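You operate a simulated robot arm through the tools that you are given. There is no shell and no other tool.

You run a simulated robot arm. Do the job below in one go: nothing can be reset, and whatever is moved stays where it is left.

TASK
Wipe the crumbs off with a damp cloth, then slide the tray to where they lay.
Fine: spray the red cloth with the cleaner can and cap the can before wiping; put the cloth back on the white box. What is to be rubbed or washed off counts as gone when no trace of it is left.
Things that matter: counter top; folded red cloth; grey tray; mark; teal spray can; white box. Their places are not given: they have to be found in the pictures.

The check looks at the end state, three seconds after you hand in, the way a careful person would. Anything else that was tipped, shoved, dropped, spilled or broken makes it a failure. A push-on lid holds only when it is set on centred and level and pressed home; a screw cap is set on level and turned clockwise until tight. Flat cloth is picked up by pressing the open fingertips on it (5 to 10 N) and closing them slowly along it; thin cloth reads only 2 to 8 mm in the jaws.

THE ROBOT
A 7-joint arm with a two-finger parallel gripper, fixed in place. Base frame: the origin is at the foot of the arm, x ahead of it, y to its left, z up; the work surface is at about z = 0. Lengths are in m, angles in degrees, forces in N, time in s.
With the tool pointing down near the work surface it reaches from about 0.26 to 0.68 m from the base axis. Its first joint turns from -166.0 to 166.0 degrees. Payload 2.5 kg.
The TCP is the grasp point between the finger pads, 0.03 m short of the fingertips. In the tool frame z runs along the fingers and y along their closing line. The gripper opens to 0.094 m. The fingers are 0.028 m wide and 0.01 m thick; the gripper's body (0.05 by 0.096 m) begins 0.055 m behind the TCP.
Orientation is told as [roll, pitch, yaw] about the base's x, y, z axes, in that order, counted from this pose: with the fingers straight down and closing along the base's y, the tool's x points along the base's -x, its y along +y and its z along -z.

THE INTERFACE
- The arm moves only by the tool drive_tool. Its argument "rows" is one flat list of numbers, 7 for each row, row after row: the shift along the tool's x, y, z in m, then the turn, a rotation vector about the tool's x, y, z in degrees, then the opening, from 0 (shut) to 1 (fully open). In form: [dx, dy, dz, wx, wy, wz, jaw, dx, dy, dz, wx, wy, wz, jaw, ...]. A call has 1 to 20 rows; each row is the pose to reach, as a shift and turn from the pose commanded when the call began, along the tool's axes at that moment. Rows are played at 5 a second. More than 0.05 m and 8.6 degrees between two rows, or a gripper value outside its range, and nothing of the call is played. A pose out of reach is approached as far as the arm can. The call stops where the force on the tool passes 90 N (or 10 N more than at its start, if that is more) or the arm is blocked; 0.2 s more then pass. Each finger travels about 0.072 m/s and halts on what it meets, pressing with about 34 N; the grip force reading is that of the motor and also rises with nothing between the fingers. The clock runs only during rows and for 0.2 s after the last one: add rows that repeat a pose to give the fingers time. It gives the time, the measured TCP pose, the force on the tool (base axes), the opening and the grip force at its end, in the units of the frame above (readings bear some noise), with the torque about the TCP (base axes, N m) and any sound that the robot's microphone picked up.
- Cameras (640 x 400 px; columns grow to the right, rows downward): "scene" is fixed at [0.0499, 0.6491, 0.7474]; the picture's right is [-0.96, -0.29, 0.00], its down [-0.22, 0.72, -0.66] and it looks along [0.19, -0.63, -0.75] (base axes); focal length 275 px, centre (320, 200). "wrist" rides on the gripper at [0.076, 0.014, -0.103] in the tool frame; the picture's right is [-0.18, 0.98, 0.00], its down [-0.75, -0.14, -0.64] and it looks along [-0.63, -0.12, 0.77] (tool axes); focal length 243 px, centre (320, 200).
- get_image(camera): a new picture of that camera. It takes no simulated time.
- probe_pixels(camera, pixels): for up to 12 pixels [column, row] of the newest picture of that camera ("zoom" is the newest enlarged one), the place [x, y, z] in the base frame of the surface seen there, good to about 0.003 m. It takes no simulated time.
- zoom(camera, box): a new picture of the part [left, top, right, bottom] of that camera's present view, enlarged. It takes no simulated time.
- close_job(): hands the job in; it is judged then, once.

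Unless the task says otherwise, let go and move clear before handing in.

The tools are called after ">>>" by a JSON object that holds its "name" and its "arguments". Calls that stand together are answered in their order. drive_tool: Moves the arm, as the interface text tells. Its arguments: {"type":"object","properties":{"rows":{"type":"array","items":{"type":"number"}}},"required":["rows"]} The other tools are called the same way: get_image (camera) takes a picture; probe_pixels (camera, pixels) gives the place of the surface under pixels of a picture; zoom (camera, box) takes an enlarged picture of a part of a camera's view; close_job () hands the job in.

At the start:

```text
time_s: 0.0
eef_pos: [0.3681, 0.2215, 0.4796]
ee_rot: [0.0, 0.0, 0.0]
wrist_force: [0.4, -0.3, 0.6]
wrist_torque: [-0.01, -0.01, -0.01]
opening: 0.094
gripper_force: 0.0
```

scene: 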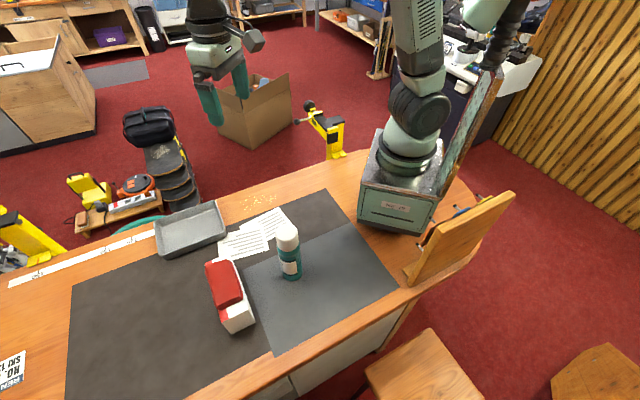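
wrist: 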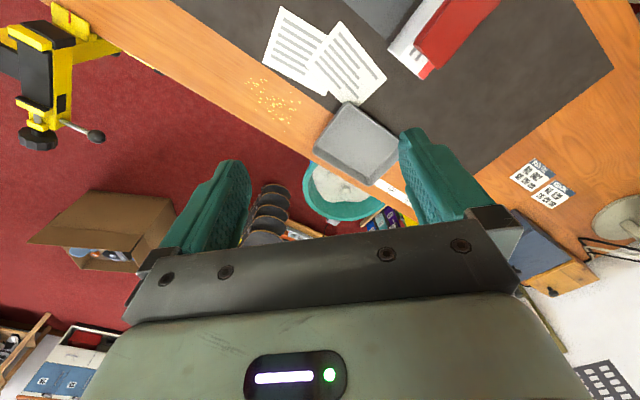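

The scene shows the red cloth on the white box near (228,290), the teal can with white cap near (290,250), the tray near (190,230), and crumbs near (258,200). I'll zoom in and probe these.

>>> {"name": "zoom", "arguments": {"camera": "scene", "box": [140, 170, 340, 350]}}

>>> {"name": "probe_pixels", "arguments": {"camera": "scene", "pixels": [[288, 228], [288, 238], [290, 265], [290, 280], [206, 266], [232, 262], [243, 297], [218, 309], [222, 333], [253, 323], [250, 200], [270, 197]]}}

>>> {"name": "probe_pixels", "arguments": {"camera": "wrist", "pixels": [[248, 78], [300, 100], [290, 125], [255, 110], [272, 98], [345, 105], [398, 150], [375, 185], [315, 150], [355, 145]]}}

```text
2.22 times, centred on (240, 260) of scene
```

zoom: 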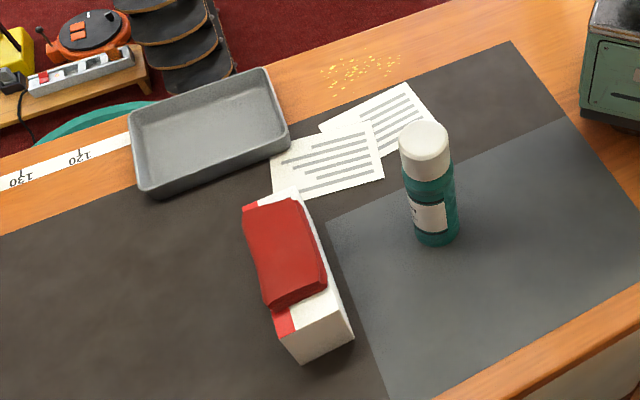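

```text
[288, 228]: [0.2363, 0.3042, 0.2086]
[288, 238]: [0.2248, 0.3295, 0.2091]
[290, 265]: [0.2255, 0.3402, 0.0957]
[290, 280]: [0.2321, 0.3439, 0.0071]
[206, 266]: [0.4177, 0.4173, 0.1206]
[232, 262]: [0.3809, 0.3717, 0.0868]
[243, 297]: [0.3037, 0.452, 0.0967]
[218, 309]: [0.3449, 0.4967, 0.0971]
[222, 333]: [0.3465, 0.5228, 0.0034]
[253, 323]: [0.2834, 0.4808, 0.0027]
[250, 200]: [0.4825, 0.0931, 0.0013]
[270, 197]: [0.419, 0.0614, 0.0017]
```

```text
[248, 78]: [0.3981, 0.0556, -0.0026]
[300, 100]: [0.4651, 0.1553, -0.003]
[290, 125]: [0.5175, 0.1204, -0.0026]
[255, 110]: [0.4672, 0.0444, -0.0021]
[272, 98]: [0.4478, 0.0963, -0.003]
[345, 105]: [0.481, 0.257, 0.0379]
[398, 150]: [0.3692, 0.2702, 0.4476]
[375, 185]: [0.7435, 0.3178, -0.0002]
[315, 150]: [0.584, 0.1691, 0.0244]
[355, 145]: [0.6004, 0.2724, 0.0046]
```

The can is about 0.21 m tall at roughly (0.23,0.32), and the crumbs lie around (0.45,0.09). I'll zoom closer on the can, the cloth and the crumbs.

>>> {"name": "zoom", "arguments": {"camera": "scene", "box": [260, 210, 324, 290]}}

>>> {"name": "zoom", "arguments": {"camera": "scene", "box": [190, 245, 270, 345]}}

>>> {"name": "zoom", "arguments": {"camera": "wrist", "box": [220, 40, 440, 200]}}

>>> {"name": "zoom", "arguments": {"camera": "scene", "box": [220, 175, 300, 225]}}

```text
5.00 times, centred on (292, 250) of scene
```

zoom: 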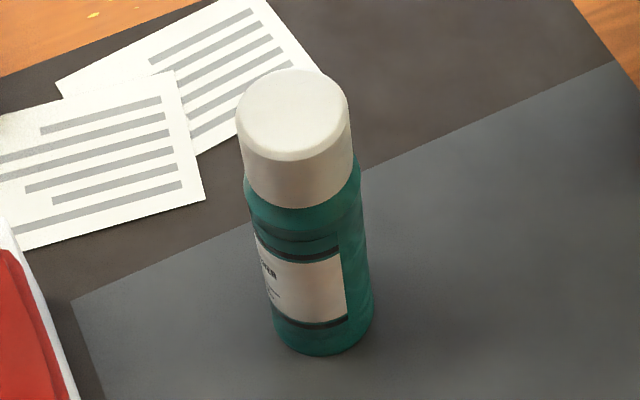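

```text
4.00 times, centred on (230, 295) of scene
```

zoom: 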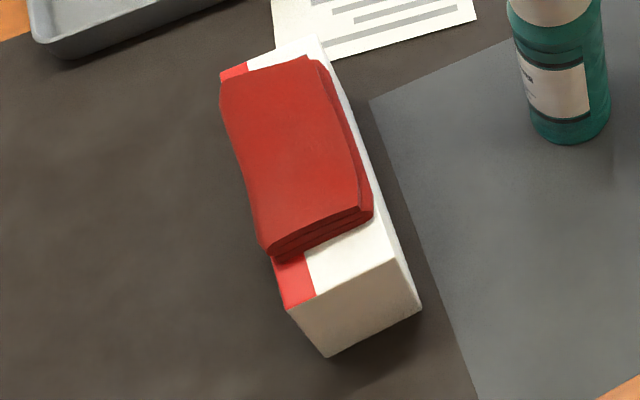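

```text
2.50 times, centred on (330, 120) of wrist
```

zoom: 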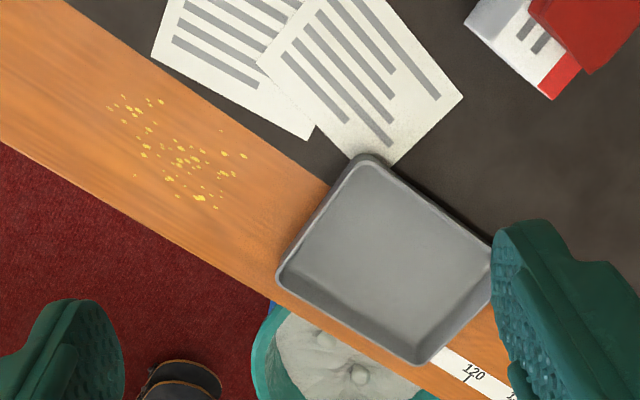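

```text
8.00 times, centred on (260, 200) of scene
```

zoom: 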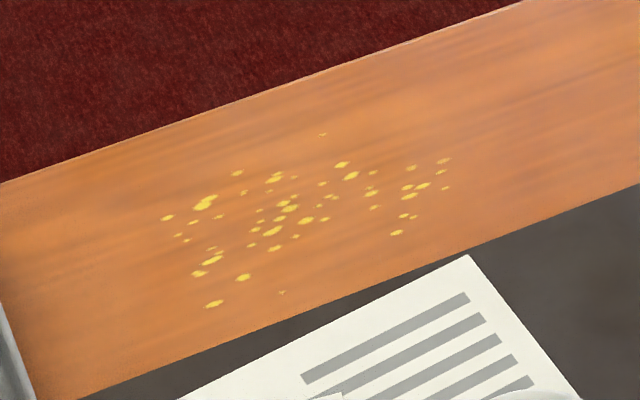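

The crumbs spread over zoom pixels (165,215) to (450,160). I'll probe their extents and the counter edge in this zoom.

>>> {"name": "probe_pixels", "arguments": {"camera": "zoom", "pixels": [[167, 217], [207, 306], [238, 172], [323, 134], [445, 160], [447, 188], [397, 233], [283, 292], [180, 236], [300, 210], [300, 75], [150, 130]]}}

>>> {"name": "probe_pixels", "arguments": {"camera": "scene", "pixels": [[155, 235], [159, 256], [226, 238], [214, 201], [190, 230], [155, 225], [227, 232], [163, 257], [186, 222], [200, 240], [180, 225], [222, 220]]}}

```text
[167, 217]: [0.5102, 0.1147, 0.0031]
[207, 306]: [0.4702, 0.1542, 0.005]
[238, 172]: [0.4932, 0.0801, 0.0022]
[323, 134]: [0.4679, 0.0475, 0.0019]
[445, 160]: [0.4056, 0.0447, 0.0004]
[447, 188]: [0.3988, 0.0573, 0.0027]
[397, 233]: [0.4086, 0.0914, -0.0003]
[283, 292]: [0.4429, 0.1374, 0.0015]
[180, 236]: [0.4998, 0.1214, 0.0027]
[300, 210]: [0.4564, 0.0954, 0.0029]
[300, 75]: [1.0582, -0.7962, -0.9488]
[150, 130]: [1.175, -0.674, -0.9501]
```

```text
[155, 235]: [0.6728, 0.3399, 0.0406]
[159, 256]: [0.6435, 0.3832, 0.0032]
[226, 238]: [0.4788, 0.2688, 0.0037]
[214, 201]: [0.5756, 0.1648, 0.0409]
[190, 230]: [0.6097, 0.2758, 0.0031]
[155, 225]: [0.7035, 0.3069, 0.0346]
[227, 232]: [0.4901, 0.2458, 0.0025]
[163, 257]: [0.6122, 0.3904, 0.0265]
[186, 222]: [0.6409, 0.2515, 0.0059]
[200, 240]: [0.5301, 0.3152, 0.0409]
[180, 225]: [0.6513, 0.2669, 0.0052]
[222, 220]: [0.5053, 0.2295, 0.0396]
```

The can's axis comes out near (0.233, 0.3175), with the cap top at z≈0.209. I'll move above the can with the jaws open and take a closer look.

>>> {"name": "drive_tool", "arguments": {"rows": [0.0225, 0.016, 0.02, 0, 0, 0, 1, 0.045, 0.032, 0.04, 0, 0, 0, 1, 0.0675, 0.048, 0.06, 0, 0, 0, 1, 0.09, 0.064, 0.08, 0, 0, 0, 1, 0.1125, 0.08, 0.105, 0, 0, 0, 1, 0.135, 0.096, 0.13, 0, 0, 0, 1, 0.135, 0.096, 0.13, 0, 0, 0, 1]}}

>>> {"name": "get_image", "arguments": {"camera": "wrist"}}

>>> {"name": "get_image", "arguments": {"camera": "scene"}}

```text
time_s: 1.6
eef_pos: [0.2341, 0.3149, 0.3479]
ee_rot: [0.0, 0.0, 0.0]
wrist_force: [0.3, 0.5, 0.2]
wrist_torque: [-0.01, 0.03, -0.03]
opening: 0.0938
gripper_force: 0.0
```

```text
taken
```

wrist: 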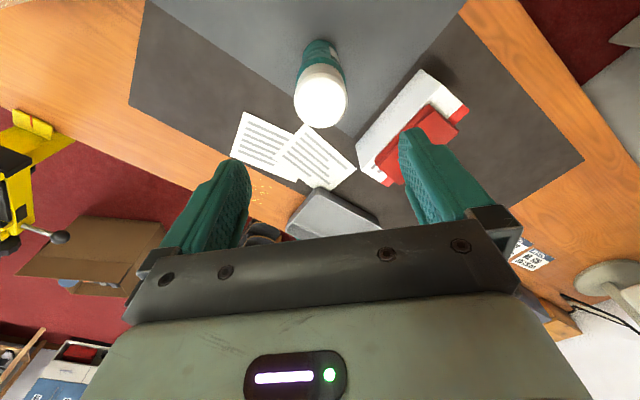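

```text
taken
```

scene: 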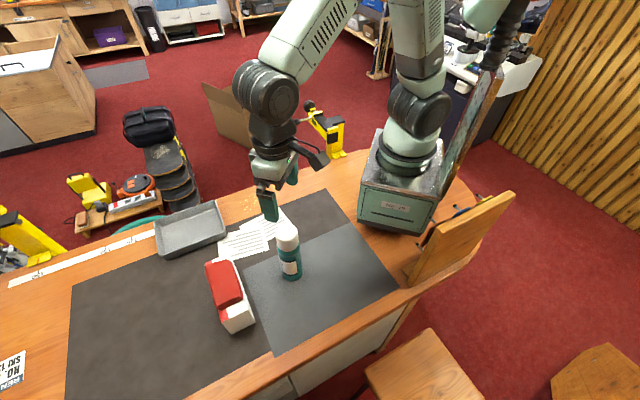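

In the wrist view the cap is centred near (321,95). I'll probe it to fix the can's axis and cap edge.

>>> {"name": "zoom", "arguments": {"camera": "wrist", "box": [270, 30, 370, 140]}}

>>> {"name": "probe_pixels", "arguments": {"camera": "wrist", "pixels": [[321, 97], [296, 97], [346, 97], [321, 122], [321, 72], [320, 68], [300, 80], [343, 80], [410, 130], [440, 120], [395, 155], [420, 145]]}}

```text
3.64 times, centred on (320, 85) of wrist
```

zoom: 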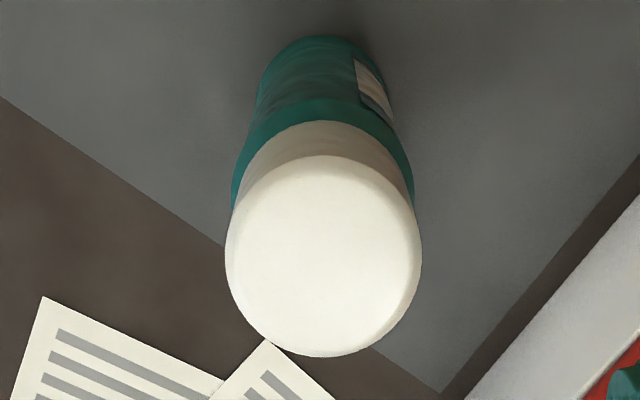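

```text
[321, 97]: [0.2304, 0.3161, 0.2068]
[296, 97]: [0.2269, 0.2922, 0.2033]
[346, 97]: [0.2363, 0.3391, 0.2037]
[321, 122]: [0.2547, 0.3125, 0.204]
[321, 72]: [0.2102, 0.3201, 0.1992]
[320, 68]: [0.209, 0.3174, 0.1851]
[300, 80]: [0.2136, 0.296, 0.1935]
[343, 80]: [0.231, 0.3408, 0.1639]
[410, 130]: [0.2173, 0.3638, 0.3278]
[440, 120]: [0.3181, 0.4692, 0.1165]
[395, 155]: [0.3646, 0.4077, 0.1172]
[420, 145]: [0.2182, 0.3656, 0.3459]
```

The cap centre measures (0.2325, 0.3157) with its top at 0.207 and lower edge near 0.165. I'll descend partway and check the reading.

>>> {"name": "drive_tool", "arguments": {"rows": [0.0, 0, 0.03, 0, 0, 0, 1, 0.0, 0, 0.06, 0, 0, 0, 1, 0.0, 0, 0.08, 0, 0, 0, 1, 0.0, 0, 0.08, 0, 0, 0, 1]}}

>>> {"name": "get_image", "arguments": {"camera": "wrist"}}

>>> {"name": "zoom", "arguments": {"camera": "scene", "box": [240, 160, 340, 290]}}

```text
time_s: 2.6
eef_pos: [0.2356, 0.3167, 0.2671]
ee_rot: [0.1, 0.1, 0.0]
wrist_force: [1.1, 0.6, -0.1]
wrist_torque: [0.02, 0.05, -0.04]
opening: 0.094
gripper_force: 0.1
```

```text
taken
```

wrist: 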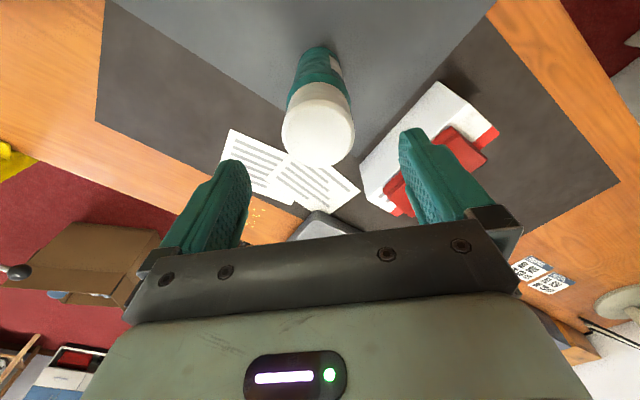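

```text
3.08 times, centred on (290, 225) of scene
```

zoom: 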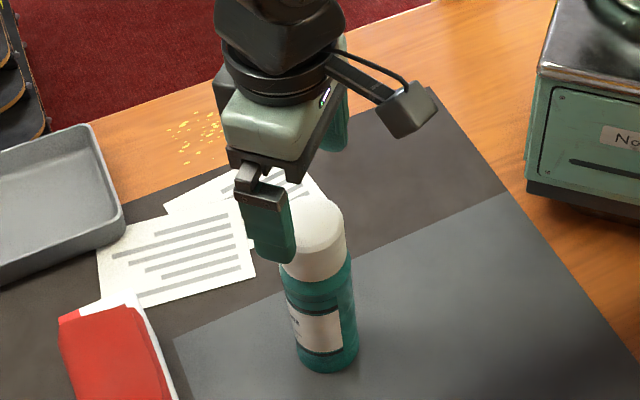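

The alignment looks good, with the cap centred between the jaws. I'll descend the last 0.07 m slowly so the fingers straddle the cap, then close.

>>> {"name": "drive_tool", "arguments": {"rows": [0.002, 0, 0.02, 0, 0, 0, 1, 0.002, 0, 0.04, 0, 0, 0, 1, 0.002, 0, 0.055, 0, 0, 0, 1, 0.002, 0, 0.068, 0, 0, 0, 1, 0.002, 0, 0.07, 0, 0, 0, 1, 0.002, 0, 0.07, 0, 0, 0, 0.8, 0.002, 0, 0.07, 0, 0, 0, 0.65, 0.002, 0, 0.07, 0, 0, 0, 0.55, 0.002, 0, 0.07, 0, 0, 0, 0.5, 0.002, 0, 0.07, 0, 0, 0, 0.48, 0.002, 0, 0.07, 0, 0, 0, 0.48]}}

>>> {"name": "zoom", "arguments": {"camera": "scene", "box": [240, 160, 340, 290]}}

```text
time_s: 5.0
eef_pos: [0.2308, 0.3181, 0.198]
ee_rot: [0.0, 0.0, -0.1]
wrist_force: [0.1, -1.0, -0.3]
wrist_torque: [-0.01, -0.01, -0.02]
opening: 0.057
gripper_force: 34.1
heard: snap
```

```text
3.08 times, centred on (290, 225) of scene
```

zoom: 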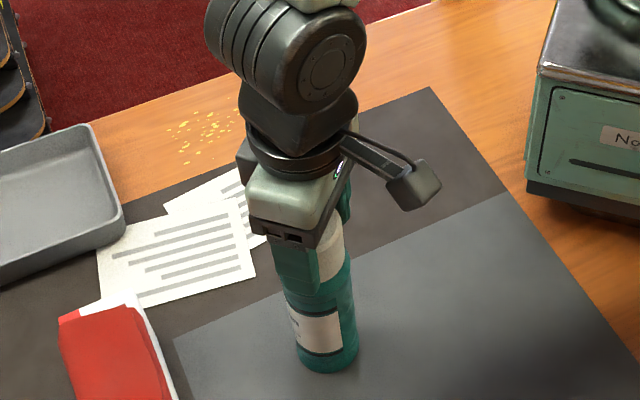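

A snap was heard as the jaws closed on the cap at 0.057 m, so the cap may have come loose. I'll lift slowly a few millimetres and watch the force.

>>> {"name": "drive_tool", "arguments": {"rows": [0, 0, -0.003, 0, 0, 0, 0.45, 0, 0, -0.006, 0, 0, 0, 0.45, 0, 0, -0.009, 0, 0, 0, 0.45, 0, 0, -0.012, 0, 0, 0, 0.45]}}

>>> {"name": "zoom", "arguments": {"camera": "scene", "box": [240, 160, 340, 290]}}

```text
time_s: 6.0
eef_pos: [0.2301, 0.3184, 0.2094]
ee_rot: [-0.1, 0.0, 0.1]
wrist_force: [-0.2, -0.1, 0.3]
wrist_torque: [-0.04, 0.02, 0.01]
opening: 0.0567
gripper_force: 34.0
```

```text
3.08 times, centred on (290, 225) of scene
```

zoom: 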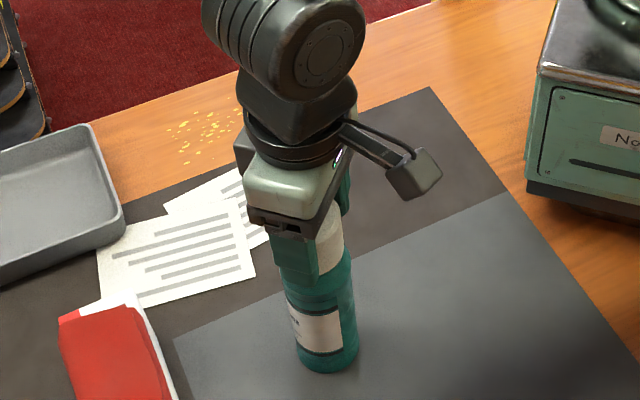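

The force stays near zero and the can's base hasn't moved, so the cap is coming off cleanly. I'll continue lifting straight up.

>>> {"name": "drive_tool", "arguments": {"rows": [0, 0, -0.01, 0, 0, 0, 0.45, 0, 0, -0.02, 0, 0, 0, 0.45, 0, 0, -0.035, 0, 0, 0, 0.45, 0, 0, -0.055, 0, 0, 0, 0.45, 0, 0, -0.08, 0, 0, 0, 0.45, 0, 0, -0.1, 0, 0, 0, 0.45, 0, 0, -0.1, 0, 0, 0, 0.45]}}

>>> {"name": "zoom", "arguments": {"camera": "scene", "box": [240, 130, 340, 290]}}

>>> {"name": "get_image", "arguments": {"camera": "wrist"}}

```text
time_s: 7.6
eef_pos: [0.2311, 0.3171, 0.3111]
ee_rot: [0.1, 0.0, 0.0]
wrist_force: [0.0, 0.4, 0.2]
wrist_torque: [0.01, 0.01, -0.03]
opening: 0.0562
gripper_force: 34.1
```

```text
2.50 times, centred on (290, 210) of scene
```

zoom: 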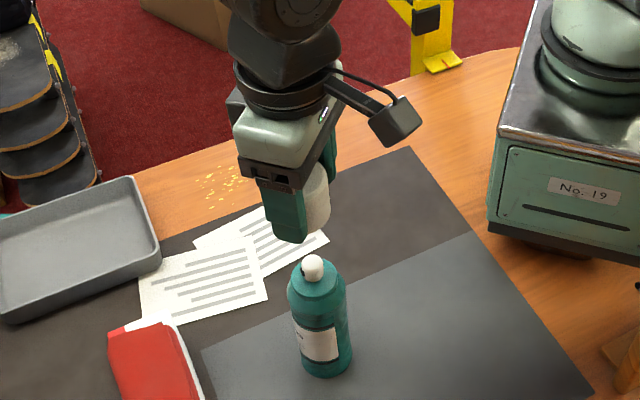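

```text
taken
```

wrist: 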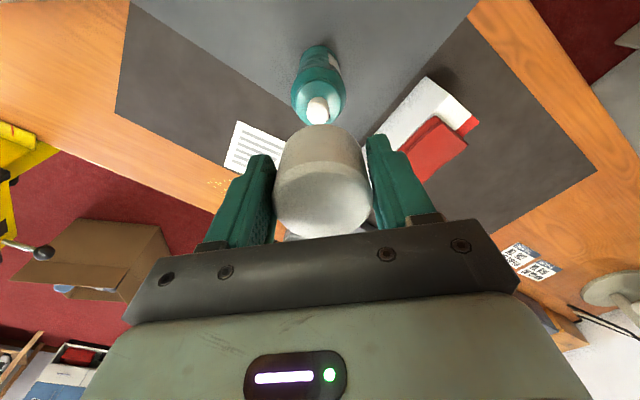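

The cap is off and the can shows a small white nozzle. I'll zoom on the nozzle to see which way it points.

>>> {"name": "zoom", "arguments": {"camera": "scene", "box": [275, 225, 307, 250]}}

>>> {"name": "zoom", "arguments": {"camera": "wrist", "box": [280, 40, 360, 130]}}

>>> {"name": "probe_pixels", "arguments": {"camera": "wrist", "pixels": [[317, 103], [310, 110], [325, 110], [317, 118], [320, 90], [300, 90], [340, 90]]}}

>>> {"name": "probe_pixels", "arguments": {"camera": "scene", "pixels": [[320, 250], [360, 260], [340, 290], [300, 300], [330, 235], [380, 280], [300, 320]]}}

```text
16.00 times, centred on (291, 238) of scene
```

zoom: 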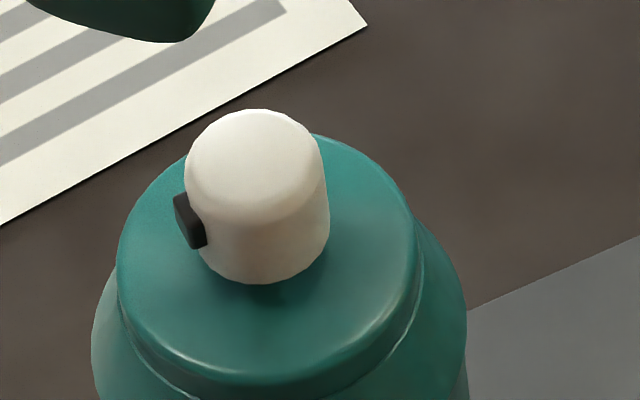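

```text
4.44 times, centred on (320, 85) of wrist
```

zoom: 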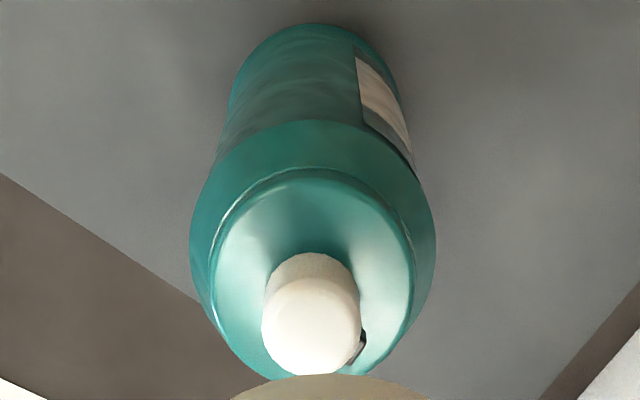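

```text
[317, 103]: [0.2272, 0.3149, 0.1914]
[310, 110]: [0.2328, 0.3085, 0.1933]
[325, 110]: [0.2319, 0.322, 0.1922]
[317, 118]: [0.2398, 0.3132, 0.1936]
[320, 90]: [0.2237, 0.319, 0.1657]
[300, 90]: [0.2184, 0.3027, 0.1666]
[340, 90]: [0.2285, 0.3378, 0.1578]
```

```text
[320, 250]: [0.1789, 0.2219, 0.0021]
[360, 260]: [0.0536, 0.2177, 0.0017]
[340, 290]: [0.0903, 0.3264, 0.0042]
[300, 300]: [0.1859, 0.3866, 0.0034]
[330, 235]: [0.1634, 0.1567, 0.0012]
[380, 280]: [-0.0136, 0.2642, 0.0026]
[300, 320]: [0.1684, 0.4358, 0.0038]
```

The orifice, the dark spot at zoom (190,220), points roughly toward the cloth at about 45° in base axes. I'll first set the cap down on the clear slate panel near (0.12,0.36).

>>> {"name": "drive_tool", "arguments": {"rows": [0.037, 0.014, 0, 0, 0, 0, 0.45, 0.074, 0.028, 0, 0, 0, 0, 0.45, 0.111, 0.0425, 0, 0, 0, 0, 0.45, 0.111, 0.0425, 0.04, 0, 0, 0, 0.45, 0.111, 0.0425, 0.08, 0, 0, 0, 0.45, 0.111, 0.0425, 0.12, 0, 0, 0, 0.45, 0.111, 0.0425, 0.16, 0, 0, 0, 0.45, 0.111, 0.0425, 0.2, 0, 0, 0, 0.45, 0.111, 0.0425, 0.23, 0, 0, 0, 0.45, 0.111, 0.0425, 0.25, 0, 0, 0, 0.45, 0.111, 0.0425, 0.26, 0, 0, 0, 0.45, 0.111, 0.0425, 0.26, 0, 0, 0, 0.45]}}

>>> {"name": "zoom", "arguments": {"camera": "scene", "box": [260, 220, 380, 320]}}

```text
time_s: 10.2
eef_pos: [0.1212, 0.3606, 0.0497]
ee_rot: [0.0, 0.0, -0.1]
wrist_force: [-0.3, -0.6, 0.8]
wrist_torque: [0.0, 0.0, 0.02]
opening: 0.0557
gripper_force: 34.1
```

```text
4.00 times, centred on (320, 270) of scene
```

zoom: 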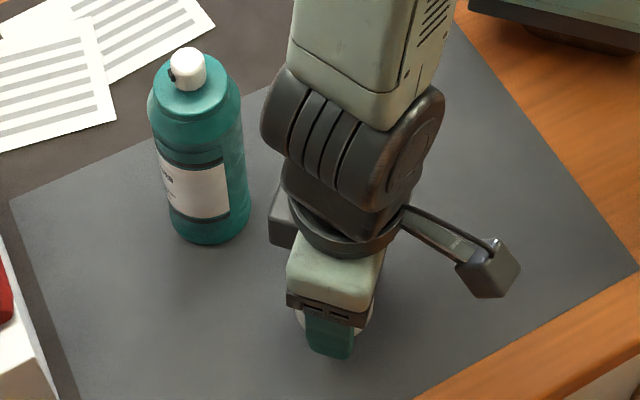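

Hovering over the clear slate with the cap about 1 cm above it. I'll lower gently in small steps until contact shows.

>>> {"name": "drive_tool", "arguments": {"rows": [0, 0, 0.004, 0, 0, 0, 0.45, 0, 0, 0.008, 0, 0, 0, 0.45, 0, 0, 0.0105, 0, 0, 0, 0.45, 0, 0, 0.0105, 0, 0, 0, 0.45]}}

```text
time_s: 11.2
eef_pos: [0.1207, 0.3603, 0.0383]
ee_rot: [0.0, 0.0, 0.0]
wrist_force: [0.5, -0.5, 0.0]
wrist_torque: [-0.01, -0.04, 0.03]
opening: 0.0559
gripper_force: 34.3
```

>>> {"name": "drive_tool", "arguments": {"rows": [0, 0, 0.001, 0, 0, 0, 0.45, 0, 0, 0.002, 0, 0, 0, 0.45, 0, 0, 0.003, 0, 0, 0, 0.45, 0, 0, 0.003, 0, 0, 0, 0.45]}}

```text
time_s: 12.2
eef_pos: [0.1218, 0.3609, 0.0364]
ee_rot: [-0.1, 0.0, -0.1]
wrist_force: [-0.1, -11.7, 43.3]
wrist_torque: [-0.38, -0.34, 0.08]
opening: 0.056
gripper_force: 34.2
```

A 43 N contact means the cap is on the slate. I'll back off 1.5 mm, open slowly, then rise clear.

>>> {"name": "drive_tool", "arguments": {"rows": [0, 0, -0.001, 0, 0, 0, 0.45, 0, 0, -0.0018, 0, 0, 0, 0.5, 0, 0, -0.0018, 0, 0, 0, 0.6, 0, 0, -0.0018, 0, 0, 0, 0.7, 0, 0, -0.0018, 0, 0, 0, 0.85, 0, 0, -0.0018, 0, 0, 0, 1, 0, 0, -0.0018, 0, 0, 0, 1, 0, 0, -0.02, 0, 0, 0, 1, 0, 0, -0.05, 0, 0, 0, 1, 0, 0, -0.09, 0, 0, 0, 1, 0, 0, -0.13, 0, 0, 0, 1, 0, 0, -0.17, 0, 0, 0, 1, 0, 0, -0.21, 0, 0, 0, 1, 0, 0, -0.24, 0, 0, 0, 1, 0, 0, -0.24, 0, 0, 0, 1]}}

>>> {"name": "get_image", "arguments": {"camera": "scene"}}

>>> {"name": "get_image", "arguments": {"camera": "wrist"}}

```text
time_s: 15.3
eef_pos: [0.1259, 0.3381, 0.2128]
ee_rot: [-8.9, 1.5, -1.4]
wrist_force: [0.1, -0.4, -0.3]
wrist_torque: [0.02, 0.03, -0.05]
opening: 0.0937
gripper_force: 0.0
stopped in row 15: the arm was blocked; the commanded pose is now the measured one
```

```text
taken
```

scene: 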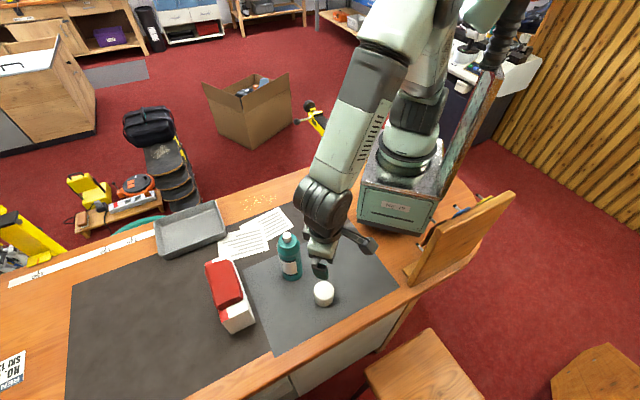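

```text
taken
```

wrist: 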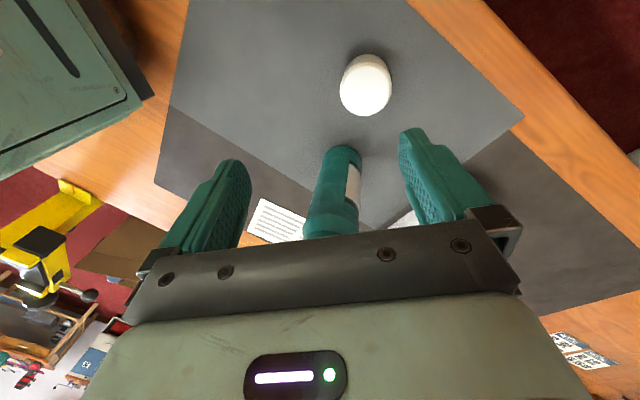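

The cap stands on the slate at (324,293) and the can is still upright, but the arm stalled on the way up with a tilt of about 9°, probably at a joint limit. I'll level the tool and move slightly outward and up in small steps.

>>> {"name": "drive_tool", "arguments": {"rows": [0, 0.01, -0.002, -2, -0.4, -0.4, 1, 0, 0.02, -0.004, -4.5, -0.8, -0.7, 1, 0, 0.03, -0.006, -7, -1.2, -1.1, 1, 0, 0.04, -0.008, -8.9, -1.5, -1.4, 1, 0, 0.04, -0.008, -8.9, -1.5, -1.4, 1]}}

>>> {"name": "get_image", "arguments": {"camera": "scene"}}

```text
time_s: 16.5
eef_pos: [0.1262, 0.3773, 0.2156]
ee_rot: [0.0, 0.1, 0.1]
wrist_force: [-0.1, 0.1, 0.4]
wrist_torque: [0.0, -0.01, 0.0]
opening: 0.094
gripper_force: 0.0
```

```text
taken
```

scene: 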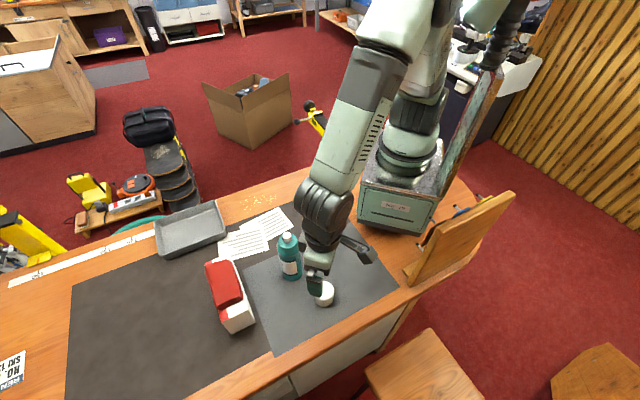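

The tool is level again. I'll raise it, closing the jaws on the way, and move over the can to inspect the nozzle from above.

>>> {"name": "drive_tool", "arguments": {"rows": [0, 0.0, -0.02, 0, 0, 0, 0.8, 0, 0.0, -0.04, 0, 0, 0, 0.6, 0, 0.0, -0.06, 0, 0, 0, 0.4, 0, 0.0, -0.08, 0, 0, 0, 0.2, -0.01, -0.005, -0.1, 0, 0, 0, 0, -0.02, -0.01, -0.11, 0, 0, 0, 0, -0.02, -0.01, -0.11, 0, 0, 0, 0]}}

>>> {"name": "get_image", "arguments": {"camera": "wrist"}}

>>> {"name": "get_image", "arguments": {"camera": "scene"}}

```text
time_s: 18.1
eef_pos: [0.1466, 0.3669, 0.3248]
ee_rot: [0.1, 0.2, 0.3]
wrist_force: [0.1, 0.1, -0.6]
wrist_torque: [0.03, -0.01, 0.0]
opening: 0.0001
gripper_force: 33.6
```

```text
taken
```

wrist: 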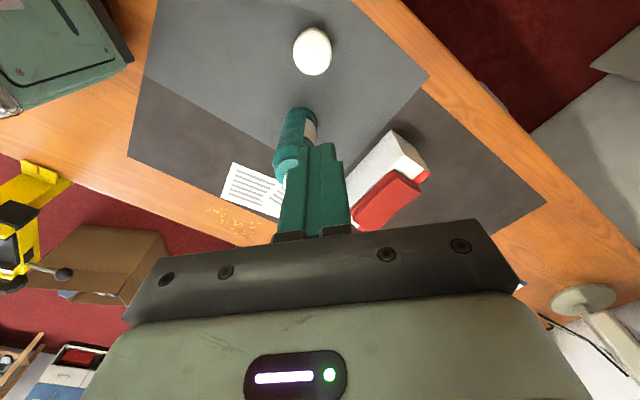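

```text
taken
```

scene: 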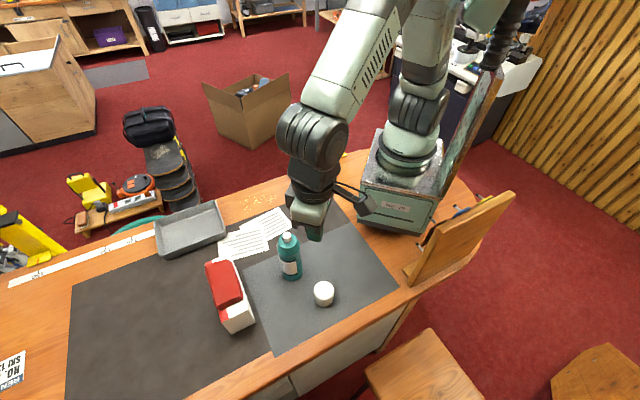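

The jaws are shut. I'll move directly above the can at a safe height to see the nozzle and its orifice clearly.

>>> {"name": "drive_tool", "arguments": {"rows": [-0.02, -0.0125, -0.01, 0, 0, 0, 0, -0.043, -0.025, -0.02, 0, 0, 0, 0, -0.065, -0.0375, -0.02, 0, 0, 0, 0, -0.0855, -0.051, -0.02, 0, 0, 0, 0, -0.0855, -0.051, -0.02, 0, 0, 0, 0]}}

>>> {"name": "zoom", "arguments": {"camera": "wrist", "box": [260, 50, 380, 140]}}

>>> {"name": "zoom", "arguments": {"camera": "scene", "box": [271, 225, 303, 250]}}

>>> {"name": "get_image", "arguments": {"camera": "wrist"}}

```text
time_s: 19.3
eef_pos: [0.2319, 0.3192, 0.3459]
ee_rot: [0.0, 0.1, 0.2]
wrist_force: [-1.0, -0.1, -0.5]
wrist_torque: [-0.03, 0.01, 0.01]
opening: 0.0001
gripper_force: 32.9
```

```text
4.44 times, centred on (320, 95) of wrist
```

zoom: 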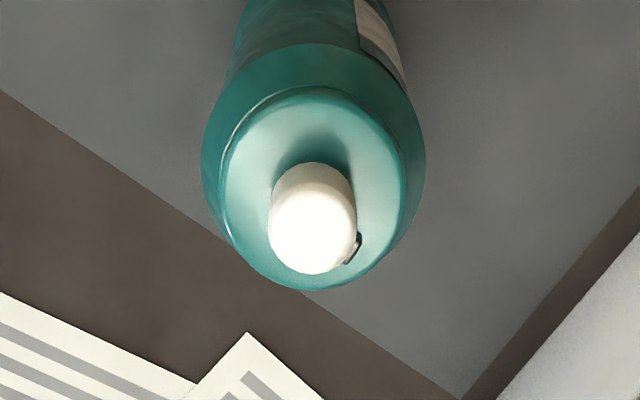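

```text
16.00 times, centred on (287, 238) of scene
```

zoom: 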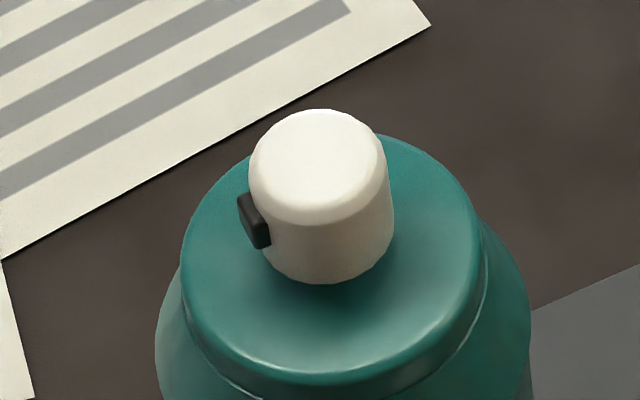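

```text
taken
```

wrist: 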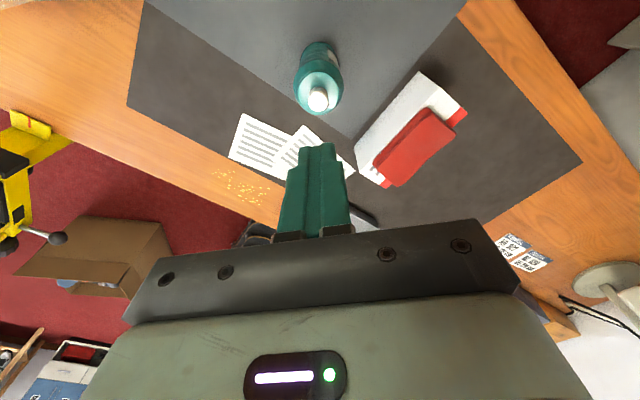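

The nozzle sits near (0.234,0.317,0.193) and its orifice faces about 43°, straight toward the cloth, which is at about 41°. I'll lower the closed fingertips to just above it.

>>> {"name": "drive_tool", "arguments": {"rows": [-0.002, -0.001, 0.03, 0, 0, 0, 0, -0.002, -0.001, 0.06, 0, 0, 0, 0, -0.002, -0.001, 0.085, 0, 0, 0, 0, -0.002, -0.001, 0.105, 0, 0, 0, 0, -0.002, -0.001, 0.115, 0, 0, 0, 0, -0.002, -0.001, 0.115, 0, 0, 0, 0]}}

>>> {"name": "zoom", "arguments": {"camera": "scene", "box": [265, 205, 313, 245]}}

>>> {"name": "zoom", "arguments": {"camera": "scene", "box": [190, 245, 270, 345]}}

>>> {"name": "get_image", "arguments": {"camera": "wrist"}}

```text
time_s: 20.7
eef_pos: [0.232, 0.317, 0.2284]
ee_rot: [0.0, 0.0, 0.1]
wrist_force: [-0.5, -0.4, 0.0]
wrist_torque: [0.0, 0.01, -0.01]
opening: 0.0002
gripper_force: 32.8
```

```text
10.00 times, centred on (289, 225) of scene
```

zoom: 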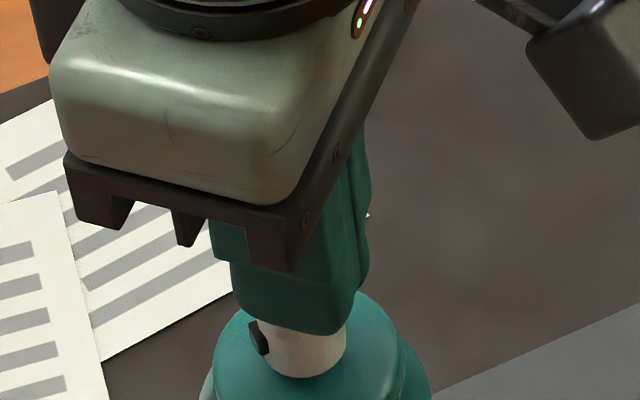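

```text
4.00 times, centred on (230, 295) of scene
```

zoom: 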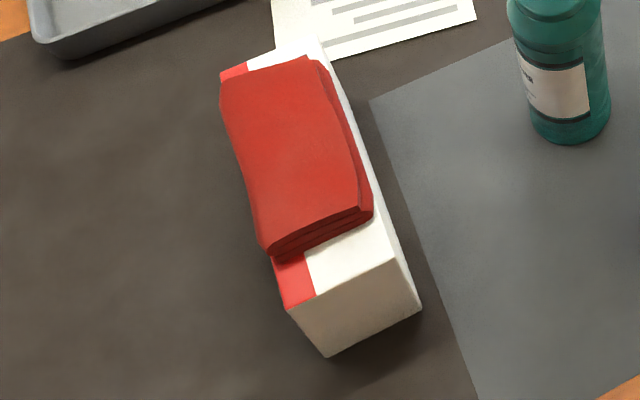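

```text
taken
```

wrist: 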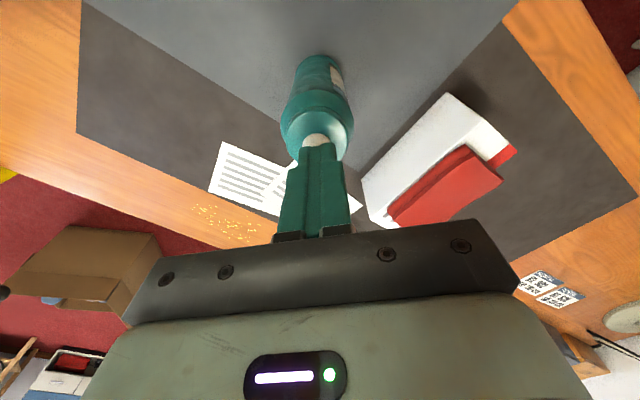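

The closed fingertips are centred over the nozzle at about 5 mm clearance. I'll press down slowly.

>>> {"name": "drive_tool", "arguments": {"rows": [0, 0, 0.002, 0, 0, 0, 0, 0, 0, 0.004, 0, 0, 0, 0, 0, 0, 0.005, 0, 0, 0, 0, 0, 0, 0.006, 0, 0, 0, 0]}}

```text
time_s: 21.7
eef_pos: [0.2328, 0.3184, 0.2232]
ee_rot: [0.0, 0.1, 0.1]
wrist_force: [-0.1, -0.1, 0.9]
wrist_torque: [-0.03, 0.03, -0.01]
opening: 0.0
gripper_force: 33.1
```

>>> {"name": "drive_tool", "arguments": {"rows": [0, 0, 0.001, 0, 0, 0, 0, 0, 0, 0.002, 0, 0, 0, 0, 0, 0, 0.002, 0, 0, 0, 0]}}

```text
time_s: 22.5
eef_pos: [0.2334, 0.317, 0.2209]
ee_rot: [0.0, 0.0, 0.1]
wrist_force: [-0.4, 1.6, 1.4]
wrist_torque: [-0.01, -0.03, 0.01]
opening: 0.0
gripper_force: 33.2
heard: click
```

A click was heard with the tip at about z 0.191. I'll look at the cloth and nozzle before pressing further.

>>> {"name": "zoom", "arguments": {"camera": "scene", "box": [190, 205, 318, 345]}}

>>> {"name": "zoom", "arguments": {"camera": "scene", "box": [265, 205, 313, 245]}}

```text
2.86 times, centred on (254, 275) of scene
```

zoom: 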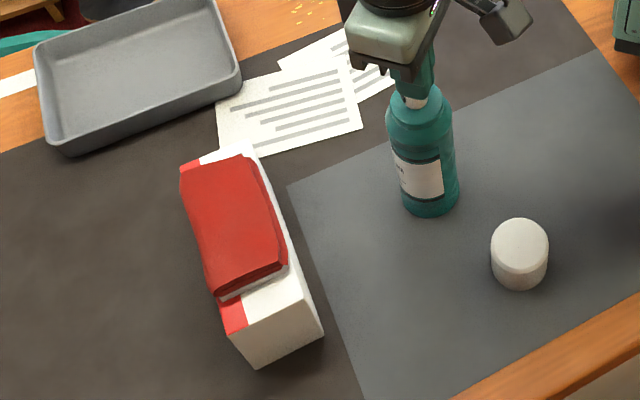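

```text
10.00 times, centred on (289, 225) of scene
```

zoom: 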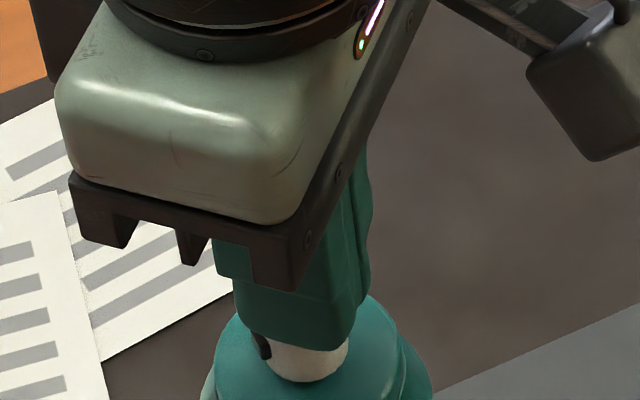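

No change in the cloth yet and the force is still small. I'll press further in 1 mm steps and hold.

>>> {"name": "drive_tool", "arguments": {"rows": [0, 0, 0.001, 0, 0, 0, 0, 0, 0, 0.002, 0, 0, 0, 0, 0, 0, 0.002, 0, 0, 0, 0, 0, 0, 0.002, 0, 0, 0, 0]}}

>>> {"name": "zoom", "arguments": {"camera": "scene", "box": [190, 205, 318, 345]}}

```text
time_s: 23.5
eef_pos: [0.2331, 0.3178, 0.2191]
ee_rot: [0.0, 0.1, 0.1]
wrist_force: [-0.3, 1.6, 2.7]
wrist_torque: [0.03, 0.03, 0.03]
opening: 0.0
gripper_force: 32.7
```

```text
2.86 times, centred on (254, 275) of scene
```

zoom: 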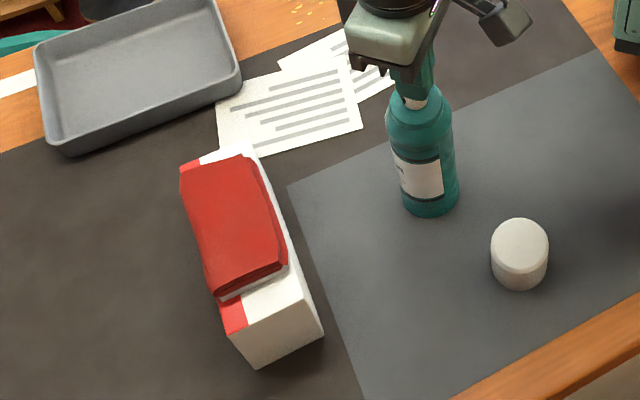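

The nozzle pushes back like a soft spring (2.7 N). I'll keep pressing another few millimetres.

>>> {"name": "drive_tool", "arguments": {"rows": [0, 0, 0.001, 0, 0, 0, 0, 0, 0, 0.002, 0, 0, 0, 0, 0, 0, 0.003, 0, 0, 0, 0, 0, 0, 0.003, 0, 0, 0, 0, 0, 0, 0.003, 0, 0, 0, 0]}}

>>> {"name": "zoom", "arguments": {"camera": "scene", "box": [190, 205, 318, 345]}}

```text
time_s: 24.7
eef_pos: [0.2344, 0.316, 0.2166]
ee_rot: [0.0, 0.1, 0.0]
wrist_force: [-2.4, 0.5, 10.8]
wrist_torque: [-0.02, 0.06, 0.03]
opening: 0.0
gripper_force: 33.3
```

```text
2.86 times, centred on (254, 275) of scene
```

zoom: 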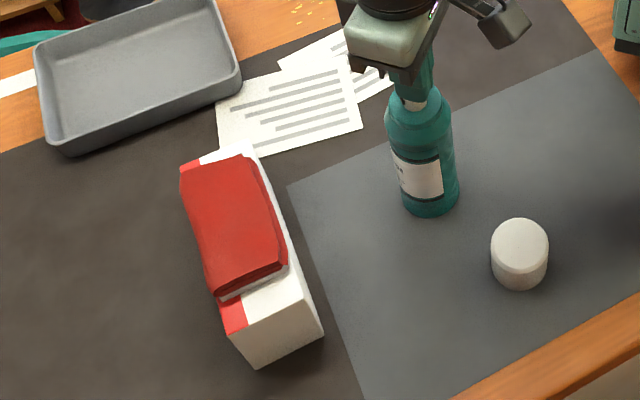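

The force is now 10.8 N, so the nozzle is likely at its stop. I'll compare the cloth with the earlier close-up.

>>> {"name": "zoom", "arguments": {"camera": "scene", "box": [190, 245, 270, 345]}}

>>> {"name": "zoom", "arguments": {"camera": "wrist", "box": [270, 40, 520, 240]}}

```text
4.00 times, centred on (230, 295) of scene
```

zoom: 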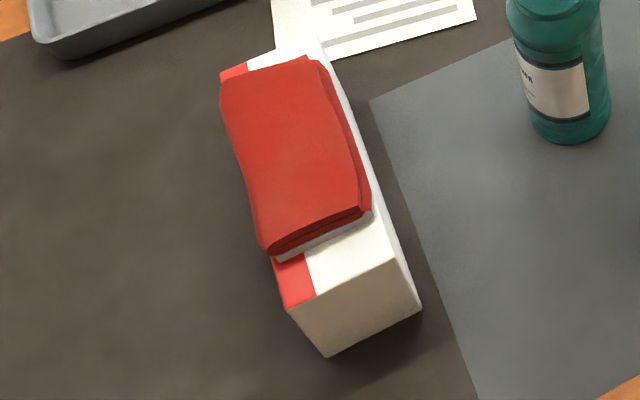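

```text
2.00 times, centred on (395, 140) of wrist
```

zoom: 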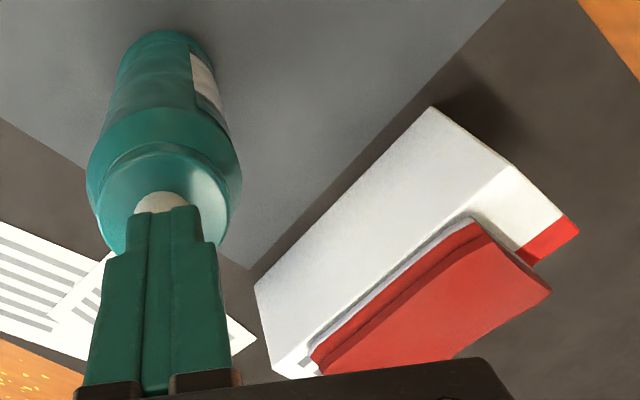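

A whitish strip now shows along the cloth's lower edge, at zoom (330,240), that wasn't there before. I'll look closer at it.

>>> {"name": "zoom", "arguments": {"camera": "scene", "box": [210, 255, 260, 315]}}

>>> {"name": "zoom", "arguments": {"camera": "wrist", "box": [400, 120, 560, 230]}}

```text
6.67 times, centred on (235, 285) of scene
```

zoom: 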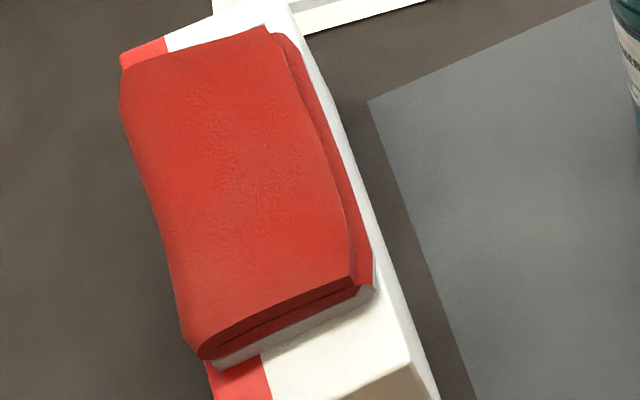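

```text
3.64 times, centred on (480, 175) of wrist
```

zoom: 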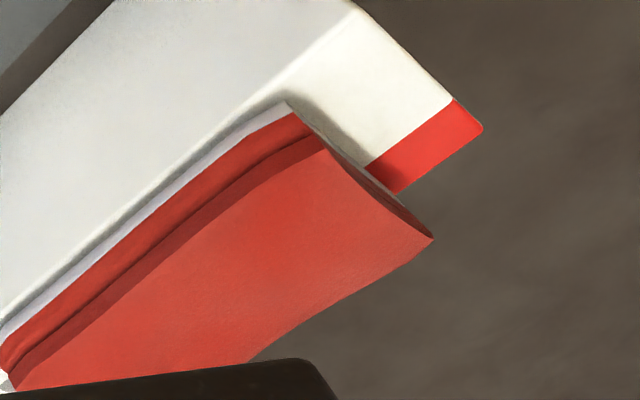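

The bottom layer of the cloth turned pale right when the click was heard, so the spray seems to have reached it. I'll release the nozzle and check the cloth again.

>>> {"name": "drive_tool", "arguments": {"rows": [0, 0, -0.004, 0, 0, 0, 0, 0, 0, -0.008, 0, 0, 0, 0, 0, 0, -0.014, 0, 0, 0, 0, 0, 0, -0.014, 0, 0, 0, 0]}}

>>> {"name": "zoom", "arguments": {"camera": "scene", "box": [190, 245, 270, 345]}}

>>> {"name": "zoom", "arguments": {"camera": "scene", "box": [265, 205, 313, 245]}}

>>> {"name": "get_image", "arguments": {"camera": "scene"}}

```text
time_s: 25.7
eef_pos: [0.2344, 0.3186, 0.2296]
ee_rot: [-0.1, 0.0, 0.1]
wrist_force: [0.4, -0.7, 0.5]
wrist_torque: [0.04, 0.01, 0.01]
opening: 0.0003
gripper_force: 33.1
```

```text
4.00 times, centred on (230, 295) of scene
```

zoom: 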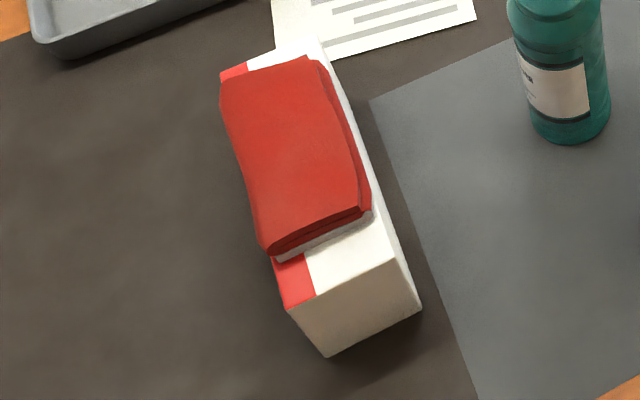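

```text
10.00 times, centred on (289, 225) of scene
```

zoom: 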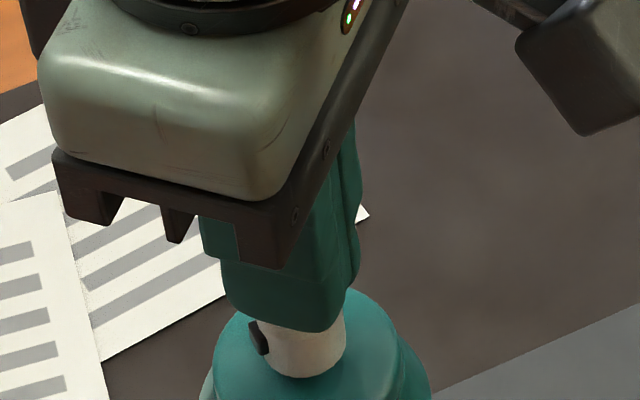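

```text
taken
```

scene: 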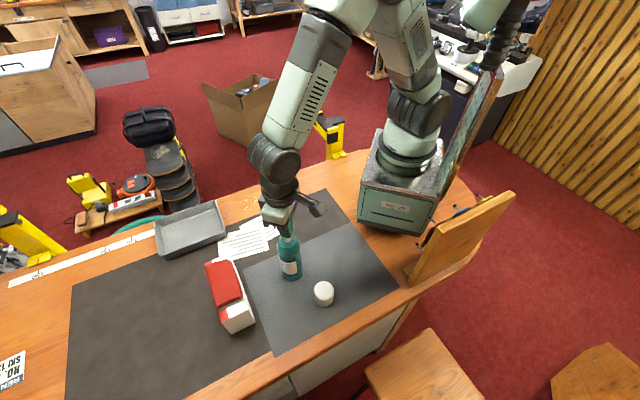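

The nozzle is released and the pale strip on the cloth's underside remains. I'll press once more to confirm the click repeats and make sure the cloth is properly damp.

>>> {"name": "drive_tool", "arguments": {"rows": [0, 0, 0.004, 0, 0, 0, 0, 0, 0, 0.008, 0, 0, 0, 0, 0, 0, 0.01, 0, 0, 0, 0, 0, 0, 0.012, 0, 0, 0, 0, 0, 0, 0.013, 0, 0, 0, 0, 0, 0, 0.013, 0, 0, 0, 0, 0, 0, 0.013, 0, 0, 0, 0, 0, 0, 0.013, 0, 0, 0, 0]}}

>>> {"name": "zoom", "arguments": {"camera": "scene", "box": [190, 245, 270, 345]}}

>>> {"name": "zoom", "arguments": {"camera": "wrist", "box": [270, 40, 520, 240]}}

```text
time_s: 27.5
eef_pos: [0.2359, 0.3189, 0.2171]
ee_rot: [0.0, 0.0, 0.1]
wrist_force: [-2.2, -1.5, 12.2]
wrist_torque: [-0.01, 0.02, 0.0]
opening: 0.0
gripper_force: 33.5
heard: click
```

```text
4.00 times, centred on (230, 295) of scene
```

zoom: 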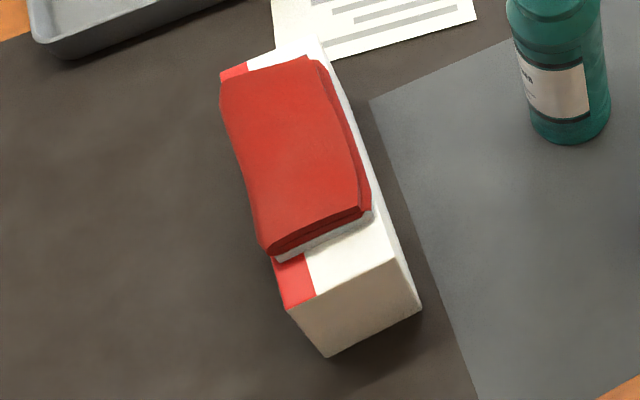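

```text
2.00 times, centred on (395, 140) of wrist
```

zoom: 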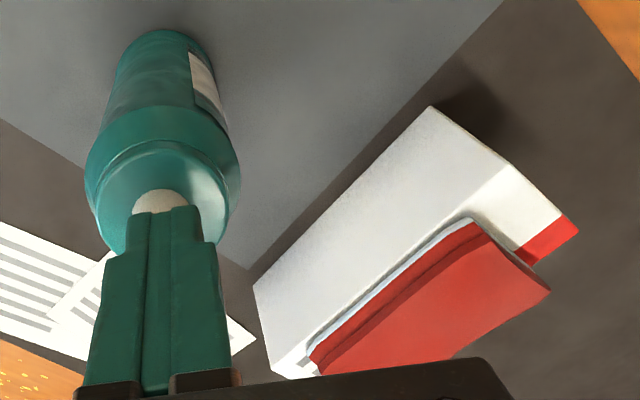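

The click repeats with each press and the pale, damp edge on the cloth is clearer, so the cloth is sprayed. I'll release, rise, and look at the cap's position for regrasping.

>>> {"name": "drive_tool", "arguments": {"rows": [0, 0, -0.005, 0, 0, 0, 0, 0, 0, -0.015, 0, 0, 0, 0, 0, 0, -0.035, 0, 0, 0, 0, 0, 0, -0.065, 0, 0, 0, 0, 0, 0, -0.1, 0, 0, 0, 0, 0, 0, -0.125, 0, 0, 0, 0, 0, 0, -0.125, 0, 0, 0, 0]}}

>>> {"name": "get_image", "arguments": {"camera": "wrist"}}

>>> {"name": "zoom", "arguments": {"camera": "scene", "box": [270, 220, 350, 320]}}

```text
time_s: 29.1
eef_pos: [0.2344, 0.3183, 0.3401]
ee_rot: [0.0, 0.0, 0.1]
wrist_force: [0.9, 0.4, 0.5]
wrist_torque: [0.01, 0.03, 0.02]
opening: 0.0001
gripper_force: 33.1
```

```text
taken
```

wrist: 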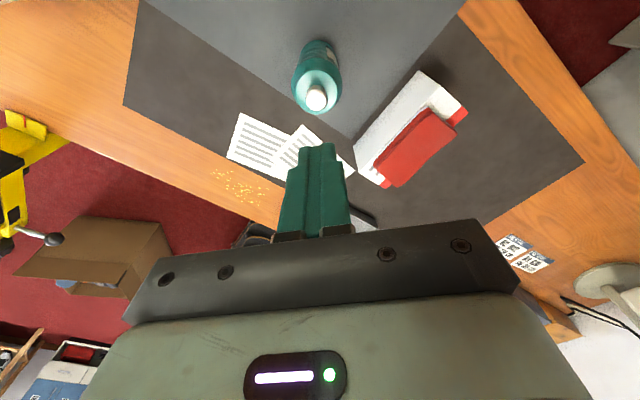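

```text
4.00 times, centred on (310, 270) of scene
```

zoom: 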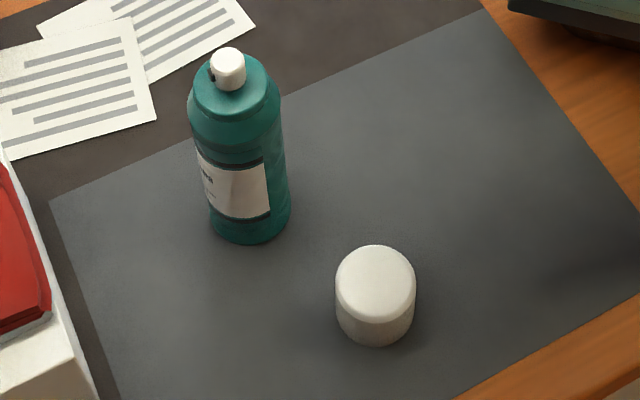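

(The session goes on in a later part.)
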